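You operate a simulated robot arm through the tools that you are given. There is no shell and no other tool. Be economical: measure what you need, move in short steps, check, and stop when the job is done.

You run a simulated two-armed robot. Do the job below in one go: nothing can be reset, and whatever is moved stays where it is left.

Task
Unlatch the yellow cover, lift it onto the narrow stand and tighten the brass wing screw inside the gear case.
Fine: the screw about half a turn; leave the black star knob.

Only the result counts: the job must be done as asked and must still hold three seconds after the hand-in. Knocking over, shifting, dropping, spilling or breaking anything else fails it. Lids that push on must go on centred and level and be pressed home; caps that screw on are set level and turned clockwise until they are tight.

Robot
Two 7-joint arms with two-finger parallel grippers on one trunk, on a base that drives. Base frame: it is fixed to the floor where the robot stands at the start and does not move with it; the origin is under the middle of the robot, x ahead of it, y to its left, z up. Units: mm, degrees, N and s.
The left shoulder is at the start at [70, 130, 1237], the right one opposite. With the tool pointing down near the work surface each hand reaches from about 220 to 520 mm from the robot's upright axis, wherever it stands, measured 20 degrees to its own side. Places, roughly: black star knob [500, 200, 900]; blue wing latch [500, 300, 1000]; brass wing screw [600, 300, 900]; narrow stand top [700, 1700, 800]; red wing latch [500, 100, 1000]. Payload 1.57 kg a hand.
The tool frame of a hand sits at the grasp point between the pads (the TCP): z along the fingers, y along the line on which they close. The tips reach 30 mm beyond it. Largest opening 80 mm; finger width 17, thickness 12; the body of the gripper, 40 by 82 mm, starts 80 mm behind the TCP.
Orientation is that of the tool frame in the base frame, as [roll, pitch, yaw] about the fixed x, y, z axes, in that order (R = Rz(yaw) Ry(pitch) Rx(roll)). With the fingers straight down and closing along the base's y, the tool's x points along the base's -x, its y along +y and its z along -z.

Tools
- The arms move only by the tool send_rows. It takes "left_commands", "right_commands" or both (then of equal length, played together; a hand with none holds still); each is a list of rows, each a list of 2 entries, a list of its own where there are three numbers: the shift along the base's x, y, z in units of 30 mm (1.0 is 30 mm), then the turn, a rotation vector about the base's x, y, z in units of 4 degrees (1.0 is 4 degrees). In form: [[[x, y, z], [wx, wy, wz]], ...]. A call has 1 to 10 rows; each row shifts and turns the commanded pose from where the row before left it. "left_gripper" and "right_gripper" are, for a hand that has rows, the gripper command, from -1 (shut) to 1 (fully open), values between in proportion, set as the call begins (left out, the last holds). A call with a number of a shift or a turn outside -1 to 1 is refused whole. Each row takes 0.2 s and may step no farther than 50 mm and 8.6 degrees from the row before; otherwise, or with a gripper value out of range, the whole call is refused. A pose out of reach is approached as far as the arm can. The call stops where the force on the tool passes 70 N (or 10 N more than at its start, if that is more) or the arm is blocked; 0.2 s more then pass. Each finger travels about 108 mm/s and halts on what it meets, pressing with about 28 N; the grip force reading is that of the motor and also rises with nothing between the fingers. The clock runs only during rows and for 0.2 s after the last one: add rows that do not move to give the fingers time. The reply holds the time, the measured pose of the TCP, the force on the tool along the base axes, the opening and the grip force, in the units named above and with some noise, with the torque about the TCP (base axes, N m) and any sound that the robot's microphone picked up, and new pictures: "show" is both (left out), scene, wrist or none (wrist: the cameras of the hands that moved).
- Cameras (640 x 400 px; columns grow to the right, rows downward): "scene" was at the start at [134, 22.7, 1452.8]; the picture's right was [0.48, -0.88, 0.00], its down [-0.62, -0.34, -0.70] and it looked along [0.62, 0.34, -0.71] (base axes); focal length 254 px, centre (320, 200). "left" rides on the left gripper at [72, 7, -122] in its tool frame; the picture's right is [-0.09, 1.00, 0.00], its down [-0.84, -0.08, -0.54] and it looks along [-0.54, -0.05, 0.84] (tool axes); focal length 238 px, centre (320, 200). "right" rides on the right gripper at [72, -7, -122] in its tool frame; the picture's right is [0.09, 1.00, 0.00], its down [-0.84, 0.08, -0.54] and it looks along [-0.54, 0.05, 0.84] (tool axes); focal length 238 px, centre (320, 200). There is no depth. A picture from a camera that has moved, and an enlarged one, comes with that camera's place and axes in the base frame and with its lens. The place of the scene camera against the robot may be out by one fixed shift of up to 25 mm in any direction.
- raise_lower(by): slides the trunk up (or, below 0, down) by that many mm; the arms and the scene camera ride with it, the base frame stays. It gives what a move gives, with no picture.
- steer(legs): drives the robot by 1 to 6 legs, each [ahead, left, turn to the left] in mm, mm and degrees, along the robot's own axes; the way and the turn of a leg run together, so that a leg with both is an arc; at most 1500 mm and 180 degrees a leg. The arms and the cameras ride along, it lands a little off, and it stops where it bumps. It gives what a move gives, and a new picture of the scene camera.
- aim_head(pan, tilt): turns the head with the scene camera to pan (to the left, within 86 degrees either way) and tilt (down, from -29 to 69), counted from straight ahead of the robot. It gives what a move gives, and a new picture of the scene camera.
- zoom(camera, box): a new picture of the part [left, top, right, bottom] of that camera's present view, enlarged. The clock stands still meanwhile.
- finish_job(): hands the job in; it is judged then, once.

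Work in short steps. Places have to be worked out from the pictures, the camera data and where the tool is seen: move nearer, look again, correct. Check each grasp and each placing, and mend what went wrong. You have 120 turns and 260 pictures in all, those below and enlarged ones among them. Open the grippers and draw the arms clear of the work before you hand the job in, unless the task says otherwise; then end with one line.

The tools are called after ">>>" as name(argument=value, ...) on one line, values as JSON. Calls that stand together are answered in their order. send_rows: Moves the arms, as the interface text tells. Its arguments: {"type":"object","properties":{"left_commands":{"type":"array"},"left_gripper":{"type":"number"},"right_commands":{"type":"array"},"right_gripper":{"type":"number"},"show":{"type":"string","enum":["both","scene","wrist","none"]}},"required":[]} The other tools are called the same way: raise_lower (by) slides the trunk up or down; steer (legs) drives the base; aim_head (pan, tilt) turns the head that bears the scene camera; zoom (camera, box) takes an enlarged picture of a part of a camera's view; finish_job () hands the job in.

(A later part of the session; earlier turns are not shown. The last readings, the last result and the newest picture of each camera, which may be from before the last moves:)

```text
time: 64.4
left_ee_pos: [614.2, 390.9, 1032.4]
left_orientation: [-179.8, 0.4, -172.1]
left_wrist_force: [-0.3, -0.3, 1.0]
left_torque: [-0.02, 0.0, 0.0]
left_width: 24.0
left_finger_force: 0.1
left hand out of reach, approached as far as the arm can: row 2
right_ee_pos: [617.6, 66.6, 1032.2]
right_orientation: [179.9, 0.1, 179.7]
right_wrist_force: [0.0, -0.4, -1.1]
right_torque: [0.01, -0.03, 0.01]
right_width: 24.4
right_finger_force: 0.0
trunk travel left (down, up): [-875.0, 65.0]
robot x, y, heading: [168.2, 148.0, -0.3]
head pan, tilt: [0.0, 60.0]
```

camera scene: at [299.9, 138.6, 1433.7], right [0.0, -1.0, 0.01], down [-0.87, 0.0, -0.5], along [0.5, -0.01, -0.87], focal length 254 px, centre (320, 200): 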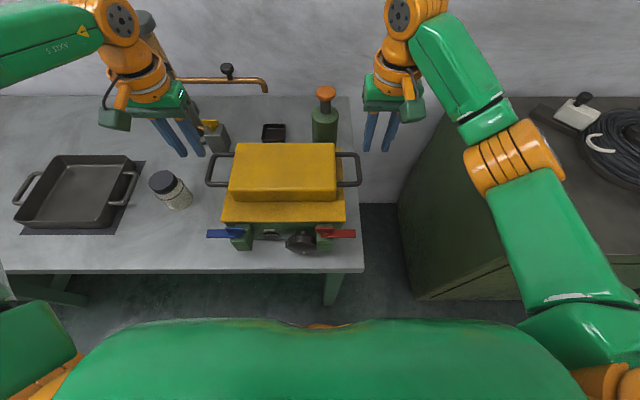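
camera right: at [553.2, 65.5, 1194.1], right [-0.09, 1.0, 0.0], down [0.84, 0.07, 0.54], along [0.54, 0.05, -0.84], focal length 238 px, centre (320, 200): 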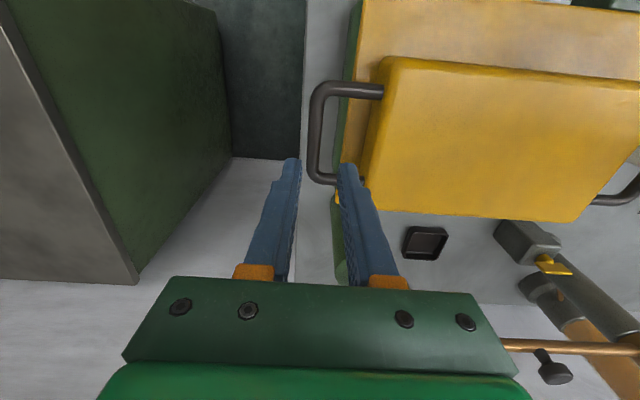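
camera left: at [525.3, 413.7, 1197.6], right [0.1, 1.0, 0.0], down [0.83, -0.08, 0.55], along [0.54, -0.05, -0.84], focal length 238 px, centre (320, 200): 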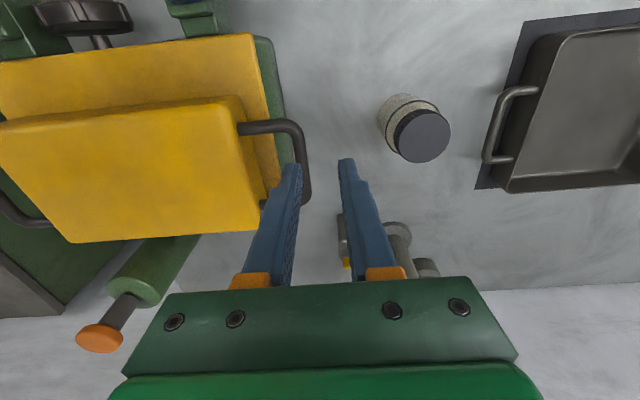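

Geometry suggests being closer helps. I undo the yaw, lift 60 mm, and drive 50 mm ahead while compensating afterwards.

>>> send_rows(left_commands=[[[-0.5, 0, 0.7], [0, 0, -1]], [[-0.5, 0, 0.7], [0, 0, -1]], [[-0.5, 0, 0.6], [0, 0, 0]]], right_commands=[[[-0.5, 0, 0.7], [0, 0, 0]], [[-0.5, 0, 0.7], [0, 0, 0]], [[-0.5, 0, 0.6], [0, 0, 0]]], show="none")

>>> steer(legs=[[50, 0, 0]])

>>> send_rows(left_commands=[[[0, 0, 0], [0, 0, 0]]], show="none")

```text
time: 65.2
left_ee_pos: [568.4, 392.0, 1094.0]
left_orientation: [-179.9, 0.2, 179.8]
left_wrist_force: [-0.3, 0.1, 0.2]
left_torque: [0.01, -0.01, -0.01]
left_width: 23.9
left_finger_force: 0.0
right_ee_pos: [569.0, 66.4, 1093.1]
right_orientation: [179.9, 0.2, 179.8]
right_wrist_force: [-0.4, 0.4, 0.4]
right_torque: [0.03, -0.05, -0.01]
right_width: 24.1
right_finger_force: 0.1
trunk travel left (down, up): [-875.0, 65.0]
robot x, y, heading: [171.4, 146.5, -0.5]
head pan, tilt: [0.0, 60.0]
```

```text
time: 66.1
left_ee_pos: [611.5, 391.3, 1098.1]
left_orientation: [-179.9, 0.4, 179.9]
left_wrist_force: [-1.2, 1.0, 0.5]
left_torque: [-0.02, -0.07, -0.02]
left_width: 24.0
left_finger_force: 0.0
right_ee_pos: [612.8, 67.4, 1096.1]
right_orientation: [179.9, 0.5, 179.8]
right_wrist_force: [-0.9, 0.2, -0.3]
right_torque: [0.05, -0.06, -0.01]
right_width: 24.2
right_finger_force: 0.0
trunk travel left (down, up): [-875.0, 65.0]
robot x, y, heading: [219.8, 145.7, -0.2]
head pan, tilt: [0.0, 60.0]
camera scene: at [340.2, 131.0, 1434.6], right [0.0, -1.0, 0.0], down [-0.86, 0.0, -0.51], along [0.51, 0.0, -0.86], focal length 254 px, centre (320, 200)
```

scene: 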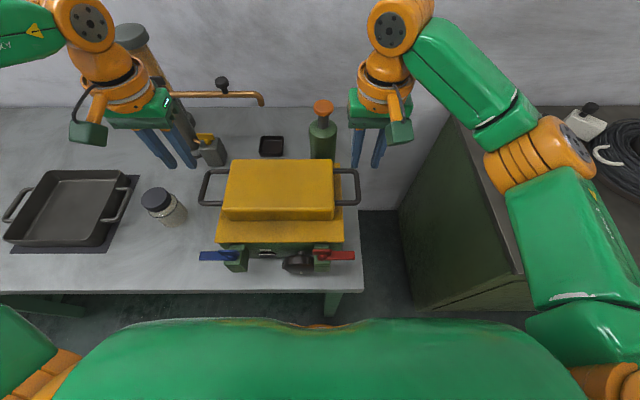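

```text
time: 66.5
left_ee_pos: [621.5, 390.7, 1093.4]
left_orientation: [-179.8, -0.1, 179.8]
left_wrist_force: [-0.3, -0.2, 0.0]
left_torque: [-0.04, 0.03, 0.0]
left_width: 23.6
left_finger_force: 0.0
right_ee_pos: [623.0, 67.7, 1091.7]
right_orientation: [179.9, 0.0, 179.8]
right_wrist_force: [-0.2, -0.4, -0.6]
right_torque: [0.0, 0.03, 0.0]
right_width: 23.9
right_finger_force: 0.0
trunk travel left (down, up): [-875.0, 65.0]
robot x, y, heading: [218.9, 147.9, -0.3]
head pan, tilt: [0.0, 60.0]
```

No bump. I descend to z≈1032 above the bars and look.

>>> send_rows(left_commands=[[[-0.15, -0.08, -0.7], [0, 0, 0]], [[0, 0, -0.7], [0, 0, 0]], [[0, 0, -0.6], [0, 0, 0]], [[0, 0, 0], [0, 0, 0]]], right_commands=[[[-0.2, 0, -0.7], [0, 0, 0]], [[0, 0, -0.7], [0, 0, 0]], [[0, 0, -0.6], [0, 0, 0]], [[0, 0, 0], [0, 0, 0]]], show="none")

>>> zoom(camera="left", box=[240, 80, 400, 200])

>>> zoom(camera="right", box=[240, 80, 400, 200])

```text
time: 67.5
left_ee_pos: [613.6, 390.5, 1034.1]
left_orientation: [-179.9, 0.0, 179.8]
left_wrist_force: [-0.1, 0.2, 0.0]
left_torque: [0.01, 0.01, -0.01]
left_width: 23.7
left_finger_force: 0.1
right_ee_pos: [613.7, 66.8, 1033.7]
right_orientation: [179.8, 0.3, 179.8]
right_wrist_force: [-0.3, -0.5, -0.7]
right_torque: [0.01, 0.02, 0.02]
right_width: 24.2
right_finger_force: 0.0
trunk travel left (down, up): [-875.0, 65.0]
robot x, y, heading: [220.4, 147.5, -0.3]
head pan, tilt: [0.0, 60.0]
```

```text
3.33 times, centred on (320, 140) of left
camera zoom: at [542.4, 395.7, 1155.2], right [0.1, 1.0, 0.0], down [0.84, -0.08, 0.54], along [0.54, -0.05, -0.84], focal length 794 px, centre (320, 400)
```

zoom: 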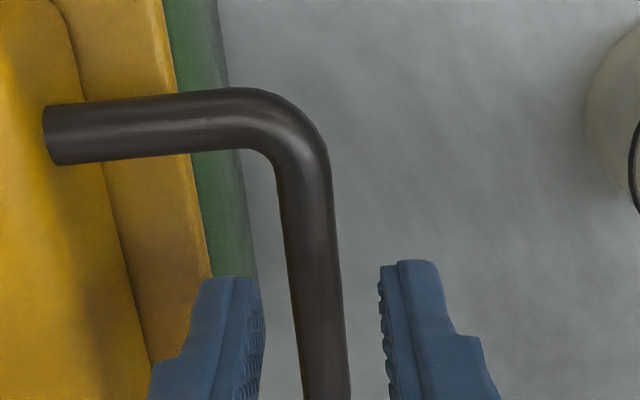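

```text
3.33 times, centred on (320, 140) of right
camera zoom: at [541.0, 59.4, 1156.2], right [-0.09, 1.0, 0.0], down [0.84, 0.07, 0.54], along [0.54, 0.05, -0.84], focal length 794 px, centre (320, 400)
```

zoom: 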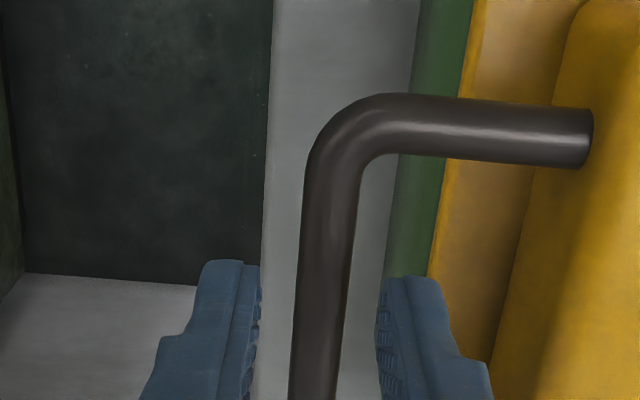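

Bars lie between the fingers (left bar y≈386.5, right ≈68). I fine-correct and descend to z≈997.

>>> send_rows(left_commands=[[[0.1, -0.11, 0], [0, 0, 0]], [[0, 0, -0.4], [0, 0, 0]], [[0, 0, -0.4], [0, 0, 0]], [[0, 0, -0.4], [0, 0, 0]], [[0, 0, 0], [0, 0, 0]]], right_commands=[[[0.1, 0.03, 0], [0, 0, 0]], [[0, 0, -0.4], [0, 0, 0]], [[0, 0, -0.4], [0, 0, 0]], [[0, 0, -0.4], [0, 0, 0]], [[0, 0, 0], [0, 0, 0]]], show="none")

>>> zoom(camera="left", box=[240, 80, 400, 200])

>>> zoom(camera="right", box=[240, 80, 400, 200])

```text
time: 68.7
left_ee_pos: [618.1, 386.2, 999.5]
left_orientation: [-179.8, 0.0, 179.8]
left_wrist_force: [0.3, -0.2, 1.0]
left_torque: [0.0, 0.01, -0.03]
left_width: 24.1
left_finger_force: 0.0
right_ee_pos: [617.5, 67.2, 997.4]
right_orientation: [179.7, 0.1, 179.8]
right_wrist_force: [0.6, -0.1, 0.1]
right_torque: [0.0, -0.01, -0.01]
right_width: 23.9
right_finger_force: 0.2
trunk travel left (down, up): [-875.0, 65.0]
robot x, y, heading: [218.6, 146.5, -0.2]
head pan, tilt: [0.0, 60.0]
```

```text
3.33 times, centred on (320, 140) of left
camera zoom: at [546.3, 393.7, 1119.9], right [0.1, 1.0, 0.0], down [0.84, -0.08, 0.54], along [0.54, -0.05, -0.84], focal length 794 px, centre (320, 400)
```

zoom: 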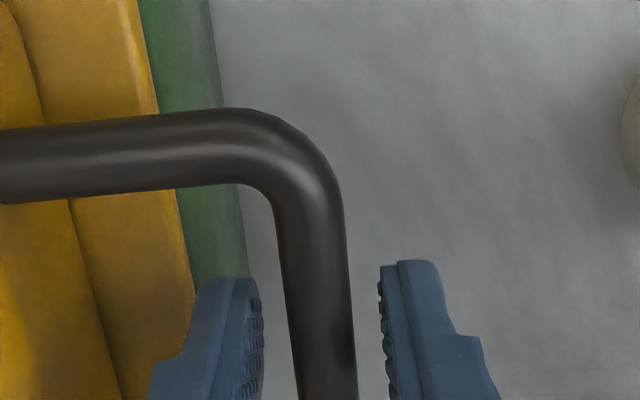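

```text
3.33 times, centred on (320, 140) of right
camera zoom: at [545.2, 60.3, 1120.1], right [-0.09, 1.0, 0.0], down [0.84, 0.07, 0.54], along [0.54, 0.05, -0.84], focal length 794 px, centre (320, 400)
```

zoom: 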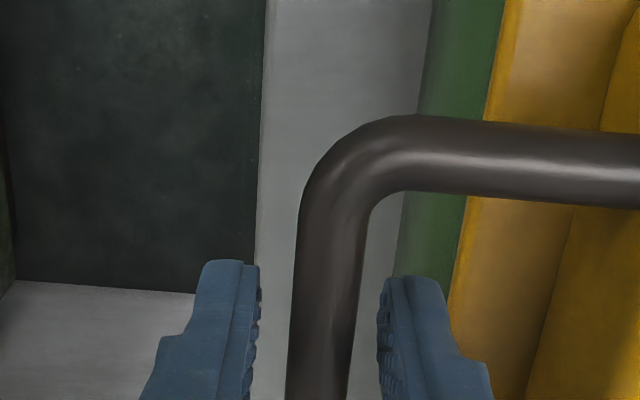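

Bars are well between the fingers; I go 10 mm lower for a secure hold, watching forces, then close.

>>> send_rows(left_commands=[[[0, 0.02, -0.2], [0, 0, 0]], [[0, 0, -0.15], [0, 0, 0]], [[0, 0, 0], [0, 0, 0]]], right_commands=[[[0, 0, -0.2], [0, 0, 0]], [[0, 0, -0.15], [0, 0, 0]], [[0, 0, 0], [0, 0, 0]]], show="none")

>>> send_rows(left_commands=[[[0, 0, 0], [0, 0, 0]], [[0, 0, 0], [0, 0, 0]], [[0, 0, 0], [0, 0, 0]]], right_commands=[[[0, 0, 0], [0, 0, 0]], [[0, 0, 0], [0, 0, 0]], [[0, 0, 0], [0, 0, 0]]], left_gripper=-1, right_gripper=-1, show="wrist")

```text
time: 69.5
left_ee_pos: [617.0, 386.4, 988.0]
left_orientation: [-179.9, 0.1, 179.8]
left_wrist_force: [-0.5, 1.2, -0.7]
left_torque: [0.0, -0.03, -0.02]
left_width: 24.3
left_finger_force: 0.1
right_ee_pos: [616.1, 69.7, 986.2]
right_orientation: [180.0, 0.1, 179.8]
right_wrist_force: [-0.2, -0.1, 0.1]
right_torque: [-0.02, 0.02, 0.02]
right_width: 24.3
right_finger_force: 0.0
trunk travel left (down, up): [-875.0, 65.0]
robot x, y, heading: [221.6, 145.4, -0.3]
head pan, tilt: [0.0, 60.0]
```

```text
time: 70.3
left_ee_pos: [617.9, 386.5, 987.6]
left_orientation: [-179.7, 0.1, 179.9]
left_wrist_force: [-0.5, 0.0, 0.5]
left_torque: [0.03, -0.08, 0.49]
left_width: 11.7
left_finger_force: 28.0
right_ee_pos: [617.1, 68.6, 986.8]
right_orientation: [179.9, 0.1, 179.8]
right_wrist_force: [-1.1, -0.3, -0.1]
right_torque: [-0.01, 0.03, -0.51]
right_width: 11.7
right_finger_force: 28.4
trunk travel left (down, up): [-875.0, 65.0]
robot x, y, heading: [218.6, 148.8, -0.1]
head pan, tilt: [0.0, 60.0]
camera right: at [545.0, 61.2, 1109.1], right [-0.09, 1.0, 0.0], down [0.84, 0.07, 0.54], along [0.54, 0.05, -0.84], focal length 238 px, centre (320, 200)
camera left: at [545.9, 393.1, 1109.3], right [0.09, 1.0, 0.0], down [0.84, -0.08, 0.54], along [0.54, -0.05, -0.84], focal length 238 px, centre (320, 200)
```

right: 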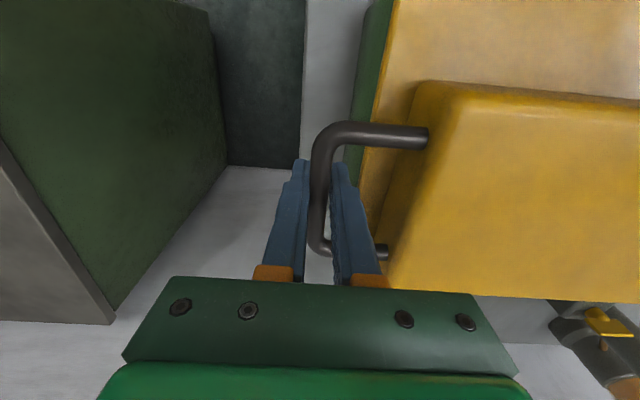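
left: 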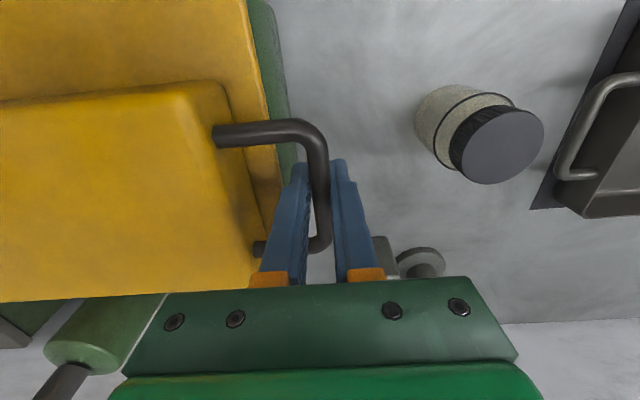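

Both bars gripped (11.7 mm). I lift 25 mm slowly and read the load.

>>> send_rows(left_commands=[[[0, 0, 0.2], [0, 0, 0]], [[0, 0, 0.2], [0, 0, 0]], [[0, 0, 0.2], [0, 0, 0]], [[0, 0, 0.2], [0, 0, 0]], [[0, 0, 0], [0, 0, 0]]], right_commands=[[[0, 0, 0.2], [0, 0, 0]], [[0, 0, 0.2], [0, 0, 0]], [[0, 0, 0.2], [0, 0, 0]], [[0, 0, 0.2], [0, 0, 0]], [[0, 0, 0], [0, 0, 0]]], show="scene")

```text
time: 71.5
left_ee_pos: [620.0, 387.6, 1010.9]
left_orientation: [-179.8, -0.1, 179.7]
left_wrist_force: [0.1, -15.9, -4.5]
left_torque: [0.03, 0.14, 0.45]
left_width: 12.0
left_finger_force: 27.9
right_ee_pos: [619.0, 68.3, 1009.6]
right_orientation: [179.8, 0.1, 179.9]
right_wrist_force: [0.5, 15.9, -5.1]
right_torque: [-0.06, -0.13, -0.51]
right_width: 12.0
right_finger_force: 27.7
trunk travel left (down, up): [-875.0, 65.0]
robot x, y, heading: [218.0, 148.7, -0.1]
head pan, tilt: [0.0, 60.0]
camera scene: at [352.2, 131.4, 1433.5], right [0.0, -1.0, 0.0], down [-0.87, 0.0, -0.5], along [0.5, 0.0, -0.87], focal length 254 px, centre (320, 200)
```

scene: 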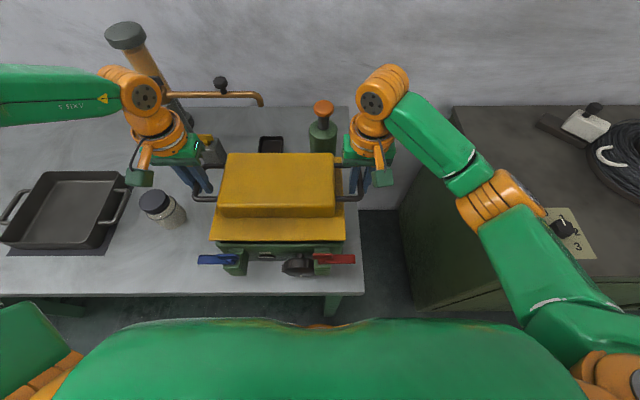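

Cover is off its seat, ~10 N total, level. I raise with the trunk (keeps arm geometry) and look.

>>> raise_lower(by=64)

>>> send_rows(left_commands=[[[0, -0.03, 0.3], [0, 0, 0]], [[0, 0, 0.3], [0, 0, 0]], [[0, 0, 0.3], [0, 0, 0]], [[0, 0, 0.3], [0, 0, 0]], [[0, 0, 0], [0, 0, 0]]], right_commands=[[[0, 0.03, 0.3], [0, 0, 0]], [[0, 0, 0.3], [0, 0, 0]], [[0, 0, 0.3], [0, 0, 0]], [[0, 0, 0.3], [0, 0, 0]], [[0, 0, 0], [0, 0, 0]]], show="scene")

```text
time: 72.5
left_ee_pos: [620.3, 386.3, 1075.5]
left_orientation: [-179.8, 0.0, 179.8]
left_wrist_force: [0.4, -28.2, -4.1]
left_torque: [0.08, -0.01, 0.43]
left_width: 11.8
left_finger_force: 27.8
right_ee_pos: [620.1, 68.6, 1074.0]
right_orientation: [179.8, -0.1, 179.9]
right_wrist_force: [-0.1, 26.7, -4.3]
right_torque: [-0.1, 0.0, -0.48]
right_width: 12.0
right_finger_force: 28.4
trunk travel left (down, up): [-939.0, 1.0]
robot x, y, heading: [221.2, 145.7, -0.2]
head pan, tilt: [0.0, 60.0]
```

```text
time: 73.7
left_ee_pos: [619.7, 387.8, 1110.4]
left_orientation: [-179.8, 0.0, 179.8]
left_wrist_force: [-0.1, -26.3, -3.3]
left_torque: [0.05, -0.02, 0.47]
left_width: 12.0
left_finger_force: 27.9
right_ee_pos: [619.6, 69.0, 1109.7]
right_orientation: [179.8, 0.0, 179.8]
right_wrist_force: [-0.3, 25.9, -4.9]
right_torque: [-0.12, 0.01, -0.48]
right_width: 11.8
right_finger_force: 28.8
trunk travel left (down, up): [-939.0, 1.0]
robot x, y, heading: [223.7, 142.5, -0.5]
head pan, tilt: [0.0, 60.0]
camera scene: at [352.3, 131.5, 1497.5], right [0.0, -1.0, 0.0], down [-0.87, 0.0, -0.5], along [0.5, 0.0, -0.87], focal length 254 px, centre (320, 200)
```

scene: 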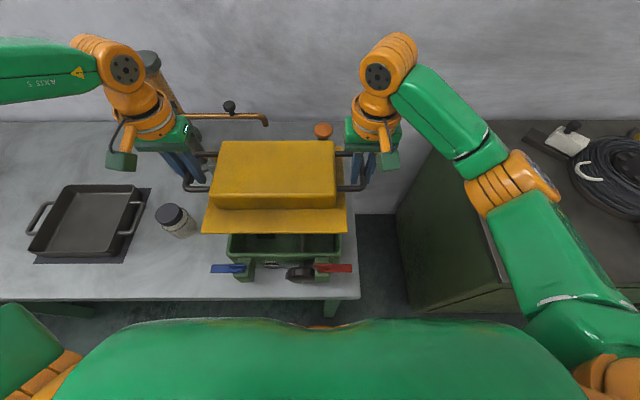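

Clear of the case. I relax the side pull by 2 mm per hand and back the robot away 300 mm.

>>> send_rows(left_commands=[[[0, -0.08, 0], [0, 0, 0]], [[0, 0, 0], [0, 0, 0]]], right_commands=[[[0, 0.08, 0], [0, 0, 0]], [[0, 0, 0], [0, 0, 0]]], show="none")

>>> steer(legs=[[-300, 0, 0]])

>>> aim_head(pan=75, tilt=25)

```text
time: 74.3
left_ee_pos: [620.9, 388.6, 1110.9]
left_orientation: [179.8, -0.2, 179.9]
left_wrist_force: [-0.2, 19.1, -4.4]
left_torque: [-0.07, 0.13, 0.48]
left_width: 11.7
left_finger_force: 28.1
right_ee_pos: [620.1, 69.0, 1110.6]
right_orientation: [-179.6, -0.1, 179.5]
right_wrist_force: [0.5, -19.0, -5.0]
right_torque: [0.05, -0.15, -0.38]
right_width: 11.9
right_finger_force: 28.2
trunk travel left (down, up): [-939.0, 1.0]
robot x, y, heading: [224.0, 148.8, -0.1]
head pan, tilt: [0.0, 60.0]
```

```text
time: 76.4
left_ee_pos: [317.5, 387.2, 1110.0]
left_orientation: [179.7, -0.2, 179.7]
left_wrist_force: [1.1, 52.7, -5.1]
left_torque: [-0.12, 0.07, 0.39]
left_width: 12.0
left_finger_force: 27.9
right_ee_pos: [315.8, 71.2, 1108.5]
right_orientation: [-179.8, -0.3, 179.7]
right_wrist_force: [0.3, -52.0, -5.0]
right_torque: [0.22, -0.02, -0.37]
right_width: 12.1
right_finger_force: 28.0
trunk travel left (down, up): [-939.0, 1.0]
robot x, y, heading: [-84.0, 149.1, -0.3]
head pan, tilt: [0.0, 60.0]
camera scene: at [50.1, 132.6, 1497.1], right [0.0, -1.0, 0.0], down [-0.87, 0.0, -0.5], along [0.5, 0.0, -0.87], focal length 254 px, centre (320, 200)
```

scene: 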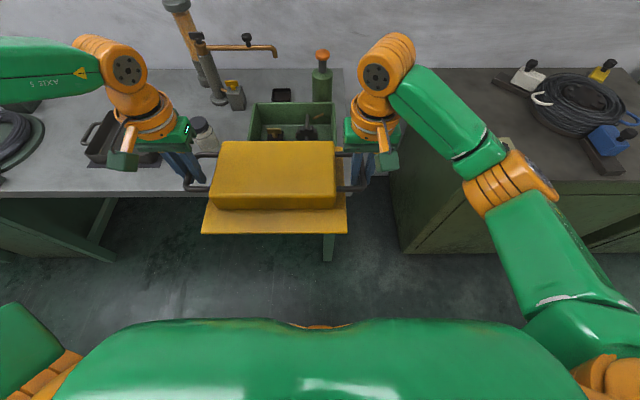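

```text
time: 77.9
left_ee_pos: [313.9, 388.3, 1111.3]
left_orientation: [179.7, 0.0, 179.8]
left_wrist_force: [0.6, 4.8, -4.5]
left_torque: [-0.04, -0.01, 0.45]
left_width: 11.7
left_finger_force: 28.1
right_ee_pos: [312.6, 70.2, 1110.2]
right_orientation: [-179.6, -0.2, 179.6]
right_wrist_force: [-0.7, -4.3, -4.2]
right_torque: [0.01, 0.03, -0.47]
right_width: 11.7
right_finger_force: 28.2
trunk travel left (down, up): [-939.0, 1.0]
robot x, y, heading: [-86.0, 148.2, -0.2]
head pan, tilt: [75.0, 25.0]
camera scene: at [4.0, 221.7, 1547.6], right [0.96, -0.26, 0.0], down [-0.11, -0.41, -0.91], along [0.24, 0.87, -0.42], focal length 254 px, centre (320, 200)
```

scene: 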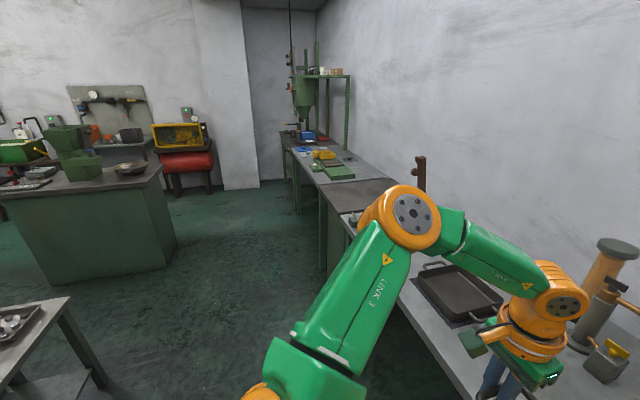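

I zoom where the stand should be, at about pixel (361,200).

>>> zoom(camera="scene", box=[270, 130, 450, 290])

```text
2.50 times, centred on (360, 210) of scene
camera zoom: at [4.0, 221.7, 1547.6], right [0.96, -0.26, 0.0], down [-0.11, -0.41, -0.91], along [0.24, 0.87, -0.42], focal length 634 px, centre (220, 175)
```

zoom: 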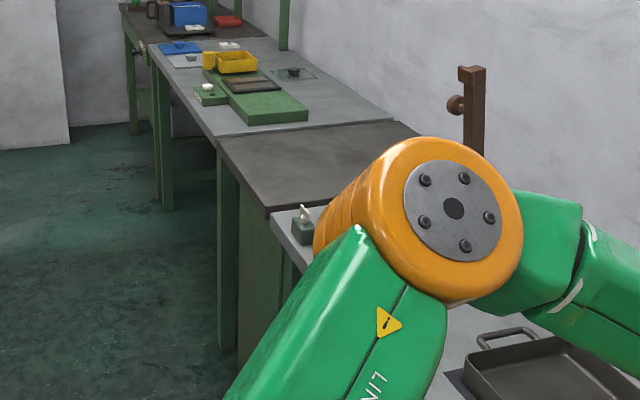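

The stand is the dark-topped table between the benches (≈x 497+, y 1555–2020, z≈800). I drive left 1000 mm along the free aisle and look again.

>>> steer(legs=[[0, 1000, 0]])

>>> aim_head(pan=50, tilt=40)

```text
time: 82.9
left_ee_pos: [324.3, 1355.0, 1111.3]
left_orientation: [179.6, 0.0, 179.2]
left_wrist_force: [0.7, 13.8, -4.9]
left_torque: [-0.02, -0.01, 0.46]
left_width: 11.7
left_finger_force: 28.0
right_ee_pos: [320.5, 1036.4, 1109.6]
right_orientation: [-179.8, -0.2, 179.2]
right_wrist_force: [-0.8, -14.0, -4.1]
right_torque: [0.06, 0.02, -0.47]
right_width: 11.9
right_finger_force: 27.5
trunk travel left (down, up): [-939.0, 1.0]
robot x, y, heading: [-75.8, 1116.6, -0.7]
head pan, tilt: [75.0, 25.0]
camera scene: at [12.1, 1190.2, 1547.7], right [0.96, -0.27, 0.0], down [-0.12, -0.41, -0.91], along [0.24, 0.87, -0.42], focal length 254 px, centre (320, 200)
```

scene: 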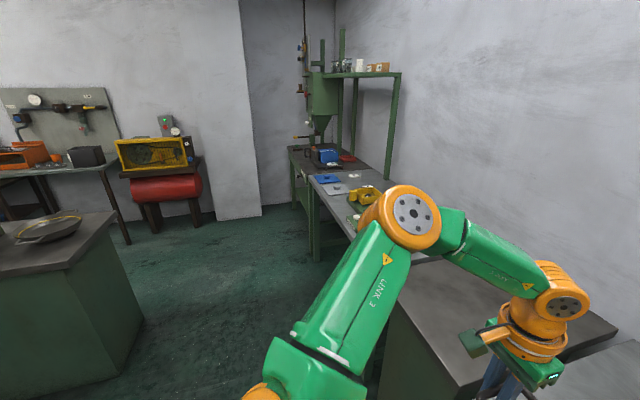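

```text
time: 83.8
left_ee_pos: [322.9, 1354.8, 1110.3]
left_orientation: [179.8, 0.0, 179.3]
left_wrist_force: [0.5, -0.5, -4.1]
left_torque: [-0.03, -0.02, 0.47]
left_width: 11.7
left_finger_force: 27.3
right_ee_pos: [319.4, 1037.3, 1108.8]
right_orientation: [-179.5, -0.2, 179.2]
right_wrist_force: [-0.4, 1.0, -4.8]
right_torque: [-0.02, 0.02, -0.5]
right_width: 11.7
right_finger_force: 28.0
trunk travel left (down, up): [-939.0, 1.0]
robot x, y, heading: [-79.7, 1116.7, -0.6]
head pan, tilt: [50.0, 40.0]
camera scene: at [42.5, 1167.7, 1524.3], right [0.76, -0.65, 0.0], down [-0.42, -0.49, -0.77], along [0.5, 0.58, -0.64], focal length 254 px, centre (320, 200)
```

scene: 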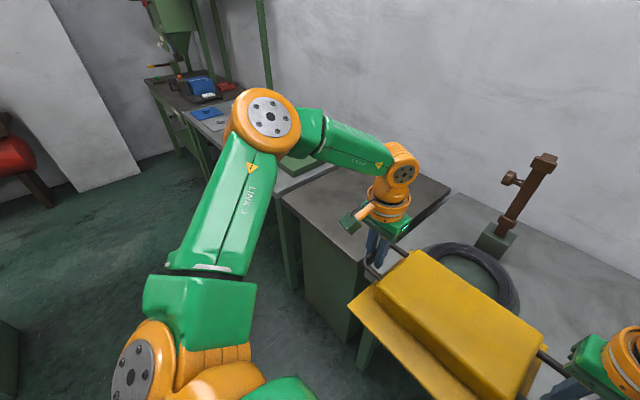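

The stand top spans roughly x 465–1100, y 1495–1940. I drive left another 520 mm so the cover is centred on y≈1718, then look down.

>>> steer(legs=[[0, 525, 0.6]])

>>> aim_head(pan=0, tilt=60)

```text
time: 86.9
left_ee_pos: [331.3, 1873.3, 1110.6]
left_orientation: [179.6, 0.1, 179.3]
left_wrist_force: [0.0, 2.1, -4.2]
left_torque: [0.01, 0.0, 0.54]
left_width: 11.8
left_finger_force: 28.0
right_ee_pos: [324.8, 1554.5, 1109.9]
right_orientation: [-179.7, -0.2, 179.1]
right_wrist_force: [0.1, -1.6, -3.5]
right_torque: [0.01, -0.02, -0.45]
right_width: 11.8
right_finger_force: 28.0
trunk travel left (down, up): [-939.0, 1.0]
robot x, y, heading: [-72.4, 1641.3, -0.8]
head pan, tilt: [50.0, 40.0]
camera scene: at [49.1, 1684.0, 1524.3], right [0.76, -0.65, 0.0], down [-0.42, -0.49, -0.77], along [0.5, 0.58, -0.64], focal length 254 px, centre (320, 200)
```

scene: 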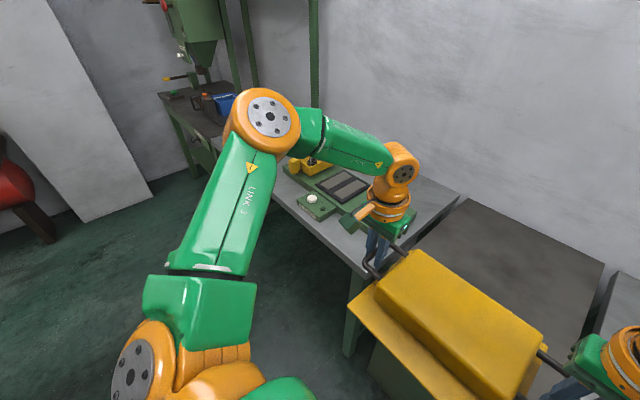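

```text
time: 88.0
left_ee_pos: [329.3, 1875.2, 1111.6]
left_orientation: [179.8, 0.1, 179.3]
left_wrist_force: [-0.4, -1.6, -4.4]
left_torque: [0.02, 0.0, 0.43]
left_width: 12.1
left_finger_force: 27.6
right_ee_pos: [326.5, 1556.9, 1111.1]
right_orientation: [-179.6, -0.3, 179.0]
right_wrist_force: [0.0, 1.0, -4.7]
right_torque: [-0.03, 0.03, -0.51]
right_width: 11.5
right_finger_force: 28.3
trunk travel left (down, up): [-939.0, 1.0]
robot x, y, heading: [-70.9, 1637.0, -0.8]
head pan, tilt: [0.0, 60.0]
camera scene: at [60.2, 1621.6, 1497.5], right [-0.01, -1.0, 0.0], down [-0.87, 0.01, -0.5], along [0.5, -0.01, -0.87], focal length 254 px, centre (320, 200)
```

scene: 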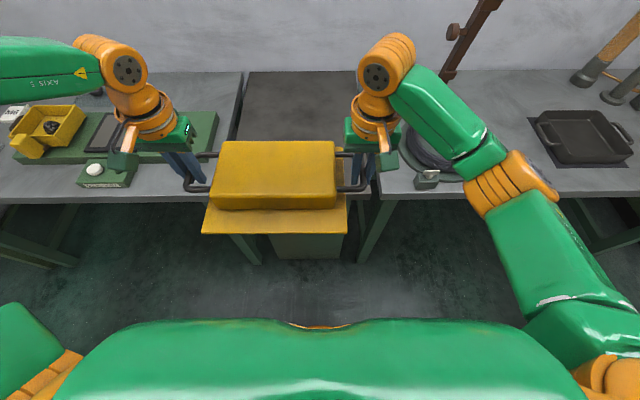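

The stand is centred near y≈1705 with its pedestal recessed. I drive ahead 270 mm at this height.

>>> steer(legs=[[270, -8, 0.6]])

>>> aim_head(pan=0, tilt=50)

```text
time: 90.0
left_ee_pos: [591.3, 1870.0, 1112.4]
left_orientation: [179.7, 0.2, -180.0]
left_wrist_force: [0.1, -1.1, -4.9]
left_torque: [0.0, -0.03, 0.45]
left_width: 11.8
left_finger_force: 28.3
right_ee_pos: [591.5, 1551.7, 1110.6]
right_orientation: [-179.6, 0.0, 179.8]
right_wrist_force: [-0.1, 1.0, -4.0]
right_torque: [-0.02, -0.03, -0.47]
right_width: 11.8
right_finger_force: 28.2
trunk travel left (down, up): [-939.0, 1.0]
robot x, y, heading: [195.4, 1625.7, 0.2]
head pan, tilt: [0.0, 60.0]
camera scene: at [323.9, 1613.3, 1497.9], right [0.0, -1.0, 0.0], down [-0.87, 0.0, -0.5], along [0.5, 0.0, -0.87], focal length 254 px, centre (320, 200)
```

scene: 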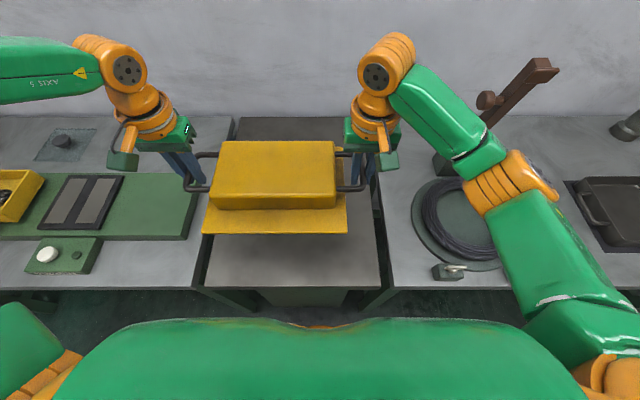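

```text
time: 90.7
left_ee_pos: [592.8, 1869.2, 1111.2]
left_orientation: [179.6, 0.0, 180.0]
left_wrist_force: [-0.1, -0.3, -4.4]
left_torque: [0.0, 0.01, 0.44]
left_width: 11.7
left_finger_force: 28.1
right_ee_pos: [594.7, 1550.9, 1109.2]
right_orientation: [-179.7, -0.1, 179.8]
right_wrist_force: [-0.1, 1.2, -4.4]
right_torque: [-0.02, 0.0, -0.48]
right_width: 12.0
right_finger_force: 27.8
trunk travel left (down, up): [-939.0, 1.0]
robot x, y, heading: [193.9, 1628.7, 0.1]
head pan, tilt: [0.0, 50.0]
camera scene: at [337.8, 1613.3, 1510.1], right [0.0, -1.0, 0.0], down [-0.77, 0.0, -0.64], along [0.64, 0.0, -0.77], focal length 254 px, centre (320, 200)
```

scene: 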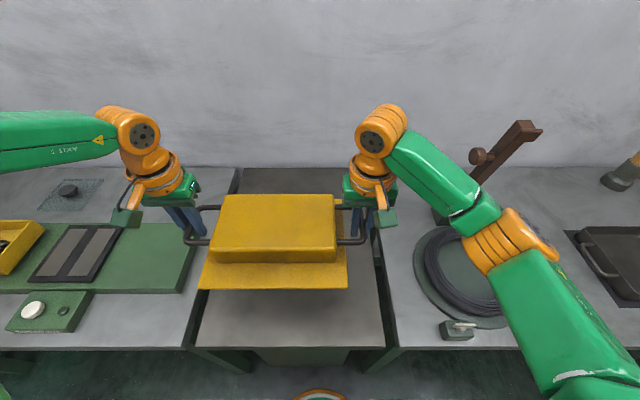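

The cover hangs over the stand top (stand ≈ x 425–1037, y 1475–1920 after correcting the camera shift). I shift both hands 30 mm forward and 10 mm to the right in small steps.

>>> send_rows(left_commands=[[[0.25, -0.1, 0], [0, 0, 0]], [[0.25, -0.1, 0], [0, 0, 0]], [[0.25, -0.1, 0], [0, 0, 0]], [[0.25, 0, 0], [0, 0, 0]], [[0, 0, 0], [0, 0, 0]]], right_commands=[[[0.25, -0.1, 0], [0, 0, 0]], [[0.25, -0.1, 0], [0, 0, 0]], [[0.25, -0.1, 0], [0, 0, 0]], [[0.25, 0, 0], [0, 0, 0]], [[0, 0, 0], [0, 0, 0]]], show="none")

>>> raise_lower(by=-120)

>>> zoom(camera="scene", box=[120, 100, 460, 380])

```text
time: 91.9
left_ee_pos: [626.2, 1860.1, 1111.0]
left_orientation: [179.5, -0.1, 179.9]
left_wrist_force: [0.2, 8.4, -4.0]
left_torque: [-0.01, 0.07, 0.38]
left_width: 11.5
left_finger_force: 28.5
right_ee_pos: [625.0, 1542.4, 1108.3]
right_orientation: [-179.6, -0.1, 179.8]
right_wrist_force: [-0.1, -7.8, -4.1]
right_torque: [0.04, -0.05, -0.47]
right_width: 12.1
right_finger_force: 27.9
trunk travel left (down, up): [-939.0, 1.0]
robot x, y, heading: [199.3, 1625.2, -0.0]
head pan, tilt: [0.0, 50.0]
```

```text
time: 93.4
left_ee_pos: [624.7, 1860.6, 990.8]
left_orientation: [179.8, 0.0, -180.0]
left_wrist_force: [-0.5, 14.0, -3.3]
left_torque: [-0.03, -0.02, 0.4]
left_width: 11.4
left_finger_force: 28.1
right_ee_pos: [624.7, 1543.5, 989.2]
right_orientation: [-179.6, -0.2, 179.7]
right_wrist_force: [0.1, -14.2, -4.1]
right_torque: [0.05, -0.01, -0.5]
right_width: 11.9
right_finger_force: 28.3
trunk travel left (down, up): [-819.0, 121.0]
robot x, y, heading: [199.0, 1631.1, 0.1]
head pan, tilt: [0.0, 50.0]
```

```text
1.43 times, centred on (290, 240) of scene
camera zoom: at [338.7, 1613.1, 1390.0], right [0.0, -1.0, 0.0], down [-0.77, 0.0, -0.64], along [0.64, 0.0, -0.77], focal length 362 px, centre (363, 143)
```

zoom: 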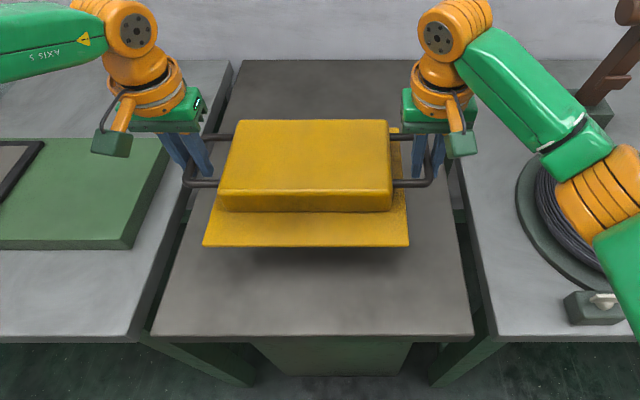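

Well placed over the stand. I lower the trunk further in stages.

>>> raise_lower(by=-90)

>>> zoom(camera="scene", box=[120, 100, 460, 380])

>>> zoom(camera="left", box=[120, 80, 520, 330])

```text
time: 94.6
left_ee_pos: [624.5, 1861.2, 900.6]
left_orientation: [179.7, 0.0, 180.0]
left_wrist_force: [0.1, 16.9, -4.4]
left_torque: [-0.05, -0.02, 0.4]
left_width: 11.5
left_finger_force: 28.1
right_ee_pos: [625.2, 1543.3, 898.2]
right_orientation: [-179.6, -0.2, 179.8]
right_wrist_force: [0.5, -17.5, -4.2]
right_torque: [0.07, -0.01, -0.44]
right_width: 11.9
right_finger_force: 27.8
trunk travel left (down, up): [-729.0, 211.0]
robot x, y, heading: [196.0, 1629.4, -0.2]
head pan, tilt: [0.0, 50.0]
```

```text
1.43 times, centred on (290, 240) of scene
camera zoom: at [338.5, 1613.1, 1300.0], right [0.0, -1.0, 0.0], down [-0.77, 0.0, -0.64], along [0.64, 0.0, -0.77], focal length 362 px, centre (363, 143)
```

zoom: 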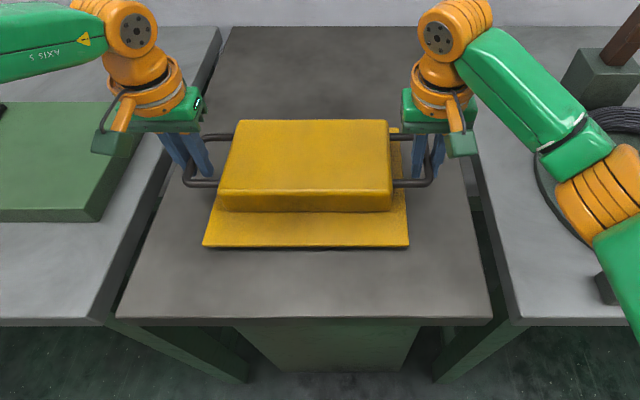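

```text
1.60 times, centred on (320, 205) of left
camera zoom: at [553.8, 1865.8, 1022.0], right [0.09, 1.0, 0.01], down [0.84, -0.08, 0.54], along [0.54, -0.04, -0.84], focal length 381 px, centre (320, 192)
```

zoom: 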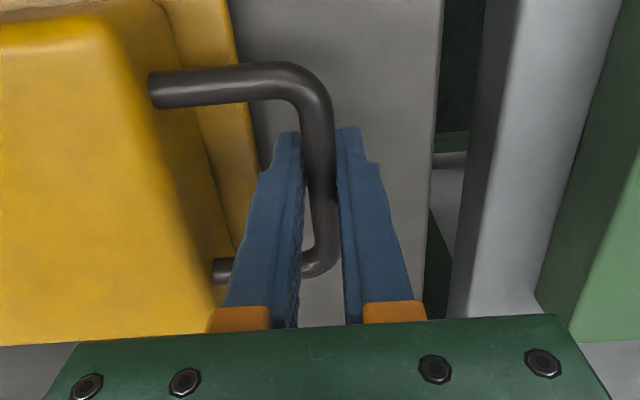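

The cover is now near the top (tight shadow). I go on in small steps watching the load on the wrists.

>>> raise_lower(by=-12)

>>> raise_lower(by=-8)

>>> zoom(camera="scene", box=[200, 180, 380, 300])

```text
time: 95.2
left_ee_pos: [624.2, 1860.8, 889.3]
left_orientation: [179.7, 0.0, 180.0]
left_wrist_force: [0.6, 18.7, -3.8]
left_torque: [-0.05, -0.01, 0.4]
left_width: 11.6
left_finger_force: 27.7
right_ee_pos: [623.7, 1543.3, 886.3]
right_orientation: [-179.5, -0.2, 179.9]
right_wrist_force: [-1.4, -19.6, -4.8]
right_torque: [0.07, 0.02, -0.49]
right_width: 11.7
right_finger_force: 28.2
trunk travel left (down, up): [-717.0, 223.0]
robot x, y, heading: [199.6, 1628.0, -0.2]
head pan, tilt: [0.0, 50.0]
```

```text
time: 95.8
left_ee_pos: [621.1, 1859.8, 885.0]
left_orientation: [179.6, 0.5, -180.0]
left_wrist_force: [9.9, 23.7, 23.8]
left_torque: [-0.07, -0.06, 0.44]
left_width: 11.7
left_finger_force: 28.0
right_ee_pos: [620.4, 1541.7, 883.5]
right_orientation: [-179.7, 0.2, 179.8]
right_wrist_force: [6.2, -21.5, 25.3]
right_torque: [0.16, -0.1, -0.46]
right_width: 11.7
right_finger_force: 27.4
trunk travel left (down, up): [-709.0, 231.0]
robot x, y, heading: [193.6, 1628.2, 0.2]
head pan, tilt: [0.0, 50.0]
```

```text
3.33 times, centred on (290, 240) of scene
camera zoom: at [331.9, 1612.1, 1281.4], right [0.0, -1.0, 0.0], down [-0.76, 0.0, -0.65], along [0.65, 0.0, -0.76], focal length 846 px, centre (420, 67)
```

zoom: 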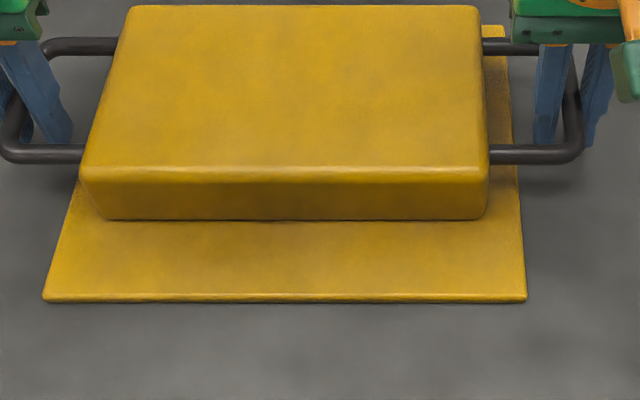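

Contact at TCP z≈885 (both hands +24 N). I ease up 3 mm to unload before opening, and check which part bears.

>>> raise_lower(by=4)

>>> zoom(camera="left", box=[220, 100, 420, 260])

```text
time: 96.3
left_ee_pos: [622.6, 1861.8, 884.6]
left_orientation: [179.6, -0.1, -180.0]
left_wrist_force: [-1.8, 21.0, 2.0]
left_torque: [-0.06, -0.85, 0.41]
left_width: 11.8
left_finger_force: 28.3
right_ee_pos: [621.3, 1542.1, 883.3]
right_orientation: [-179.6, -0.3, 179.7]
right_wrist_force: [-2.5, -20.8, -1.3]
right_torque: [0.11, -0.06, -0.28]
right_width: 11.8
right_finger_force: 28.4
trunk travel left (down, up): [-713.0, 227.0]
robot x, y, heading: [196.4, 1628.8, -0.1]
head pan, tilt: [0.0, 50.0]
```

```text
2.50 times, centred on (320, 180) of left
camera zoom: at [550.4, 1865.0, 1006.1], right [0.09, 1.0, 0.01], down [0.84, -0.08, 0.54], along [0.54, -0.04, -0.84], focal length 596 px, centre (320, 250)
```

zoom: 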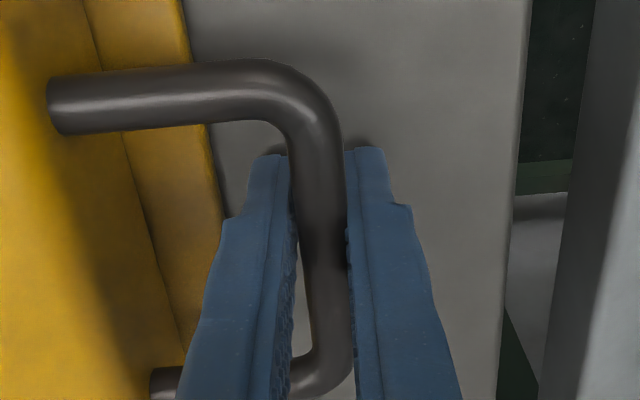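

Load is now zero on both. I open both grippers to about 22 mm.

>>> send_rows(left_commands=[[[0, 0, 0], [0, 0, 0]], [[0, 0, 0], [0, 0, 0]]], right_commands=[[[0, 0, 0], [0, 0, 0]], [[0, 0, 0], [0, 0, 0]]], left_gripper=-0.45, right_gripper=-0.45, show="wrist")

```text
time: 96.9
left_ee_pos: [623.9, 1859.4, 885.4]
left_orientation: [179.7, 0.1, 180.0]
left_wrist_force: [-0.3, 0.7, 0.8]
left_torque: [-0.02, -0.01, -0.03]
left_width: 22.0
left_finger_force: 0.1
right_ee_pos: [623.8, 1543.6, 885.1]
right_orientation: [-179.6, -0.1, 179.9]
right_wrist_force: [0.6, 0.2, -1.0]
right_torque: [-0.01, 0.0, 0.0]
right_width: 21.8
right_finger_force: 0.1
trunk travel left (down, up): [-713.0, 227.0]
robot x, y, heading: [197.9, 1630.1, 0.2]
head pan, tilt: [0.0, 50.0]
camera right: at [551.1, 1536.4, 1007.1], right [-0.09, 1.0, 0.0], down [0.84, 0.08, 0.54], along [0.54, 0.04, -0.84], focal length 238 px, centre (320, 200)
camera left: at [552.0, 1865.1, 1006.8], right [0.09, 1.0, 0.01], down [0.84, -0.08, 0.54], along [0.54, -0.05, -0.84], focal length 238 px, centre (320, 200)
```

right: 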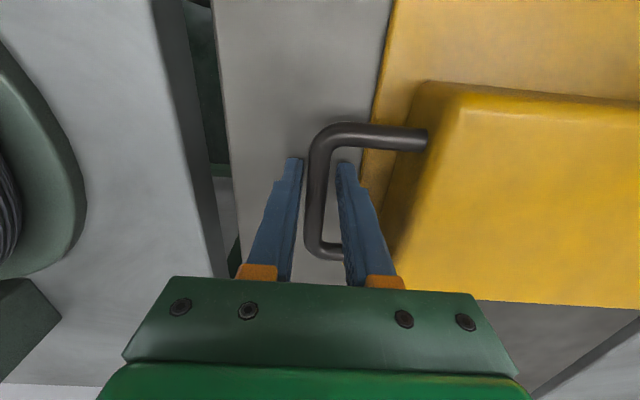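
left: 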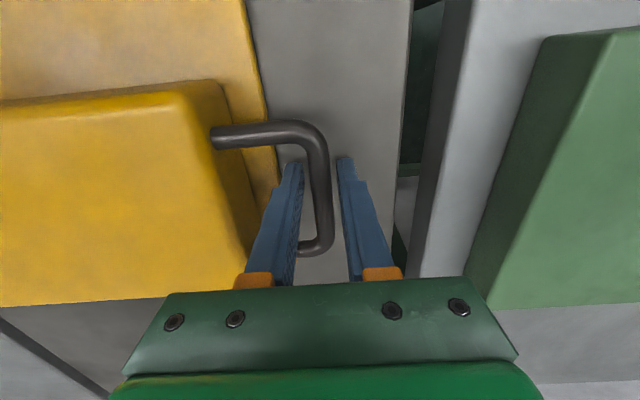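

Released cleanly. I raise the trunk straight up, first a little to confirm nothing is dragged.

>>> raise_lower(by=40)

>>> raise_lower(by=120)

>>> zoom(camera="scene", box=[120, 100, 460, 380])

```text
time: 97.8
left_ee_pos: [624.2, 1860.0, 926.2]
left_orientation: [179.6, 0.1, 180.0]
left_wrist_force: [0.3, 0.1, -0.6]
left_torque: [0.0, -0.01, 0.03]
left_width: 22.1
left_finger_force: 0.1
right_ee_pos: [623.6, 1542.7, 924.0]
right_orientation: [-179.6, -0.1, 179.8]
right_wrist_force: [-0.3, -0.4, -0.5]
right_torque: [-0.01, 0.0, -0.01]
right_width: 21.9
right_finger_force: 0.0
trunk travel left (down, up): [-753.0, 187.0]
robot x, y, heading: [194.3, 1629.5, 0.5]
head pan, tilt: [0.0, 50.0]
```

```text
time: 99.2
left_ee_pos: [623.2, 1859.7, 1045.7]
left_orientation: [179.7, 0.2, -180.0]
left_wrist_force: [1.0, -0.9, 0.2]
left_torque: [-0.03, 0.01, -0.01]
left_width: 22.0
left_finger_force: 0.0
right_ee_pos: [623.3, 1542.1, 1044.7]
right_orientation: [-179.6, 0.0, 179.8]
right_wrist_force: [0.3, -1.1, 0.4]
right_torque: [0.04, 0.0, -0.02]
right_width: 22.1
right_finger_force: 0.0
trunk travel left (down, up): [-873.0, 67.0]
robot x, y, heading: [196.7, 1632.9, -0.1]
head pan, tilt: [0.0, 50.0]
```

```text
1.43 times, centred on (290, 240) of scene
camera zoom: at [336.7, 1612.8, 1444.2], right [0.0, -1.0, 0.0], down [-0.77, 0.0, -0.64], along [0.64, 0.0, -0.77], focal length 362 px, centre (363, 143)
```

zoom: 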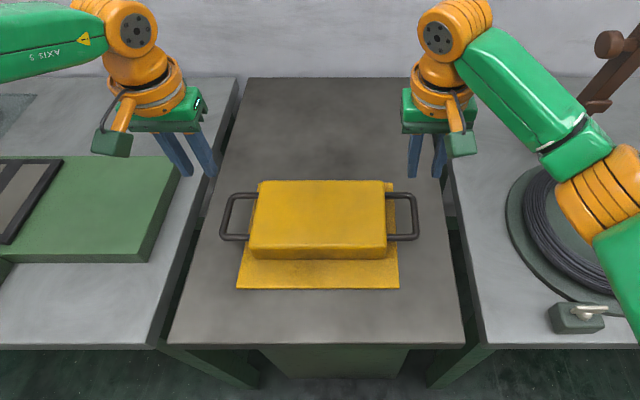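

Cover rests nicely on the stand. I back off, then drive right toward the gear case (y≈340).

>>> steer(legs=[[-280, 0, 0], [0, -1290, 0]])

>>> aim_head(pan=-5, tilt=45)

>>> zoom(camera="scene", box=[240, 100, 480, 250])

```text
time: 107.2
left_ee_pos: [347.1, 595.4, 1044.6]
left_orientation: [179.7, 0.1, -179.3]
left_wrist_force: [0.4, -0.2, 0.2]
left_torque: [-0.02, -0.01, 0.02]
left_width: 22.2
left_finger_force: 0.1
right_ee_pos: [349.7, 277.5, 1043.7]
right_orientation: [-179.5, -0.1, -179.4]
right_wrist_force: [0.3, -0.2, 0.3]
right_torque: [0.01, -0.04, 0.02]
right_width: 21.9
right_finger_force: 0.1
trunk travel left (down, up): [-873.0, 67.0]
robot x, y, heading: [-77.4, 356.6, 0.7]
head pan, tilt: [0.0, 50.0]
camera scene: at [61.8, 344.3, 1444.3], right [0.01, -1.0, 0.0], down [-0.77, -0.01, -0.64], along [0.64, 0.01, -0.77], focal length 254 px, centre (320, 200)
```

scene: 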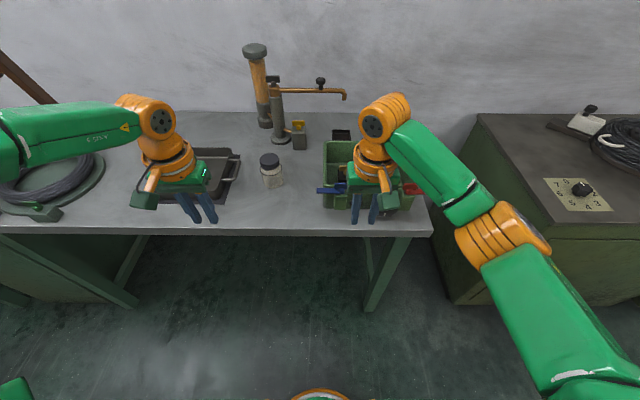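

```text
time: 107.9
left_ee_pos: [346.4, 594.1, 1045.7]
left_orientation: [179.7, 0.1, -179.3]
left_wrist_force: [0.4, -0.6, -1.1]
left_torque: [0.0, 0.02, 0.01]
left_width: 22.1
left_finger_force: 0.1
right_ee_pos: [349.4, 276.1, 1043.0]
right_orientation: [-179.4, -0.1, -179.6]
right_wrist_force: [0.1, 1.4, 0.3]
right_torque: [-0.01, 0.02, 0.01]
right_width: 21.7
right_finger_force: 0.0
trunk travel left (down, up): [-873.0, 67.0]
robot x, y, heading: [-74.0, 363.0, 0.5]
head pan, tilt: [-5.0, 45.0]
camera scene: at [65.9, 336.6, 1451.1], right [-0.07, -1.0, 0.0], down [-0.71, 0.05, -0.71], along [0.7, -0.05, -0.71], focal length 254 px, centre (320, 200)
```

scene: 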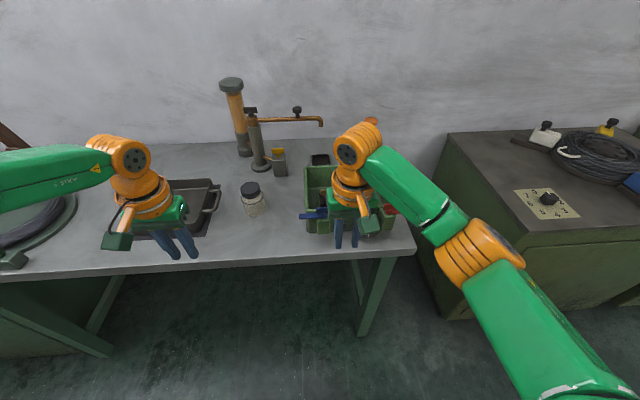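

```text
2.67 times, centred on (360, 175) of scene
camera zoom: at [65.9, 336.6, 1451.1], right [-0.07, -1.0, 0.0], down [-0.71, 0.05, -0.71], along [0.7, -0.05, -0.71], focal length 677 px, centre (213, 267)
```

zoom: 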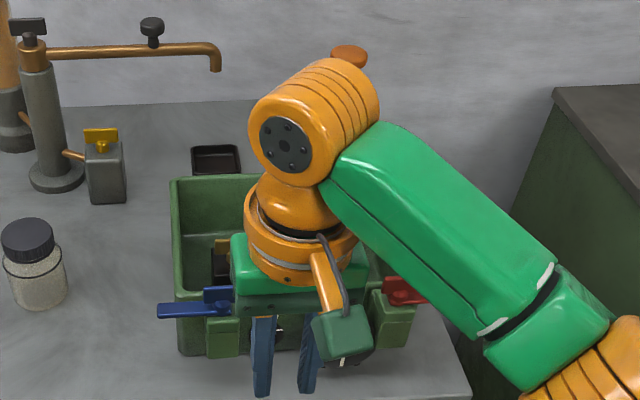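

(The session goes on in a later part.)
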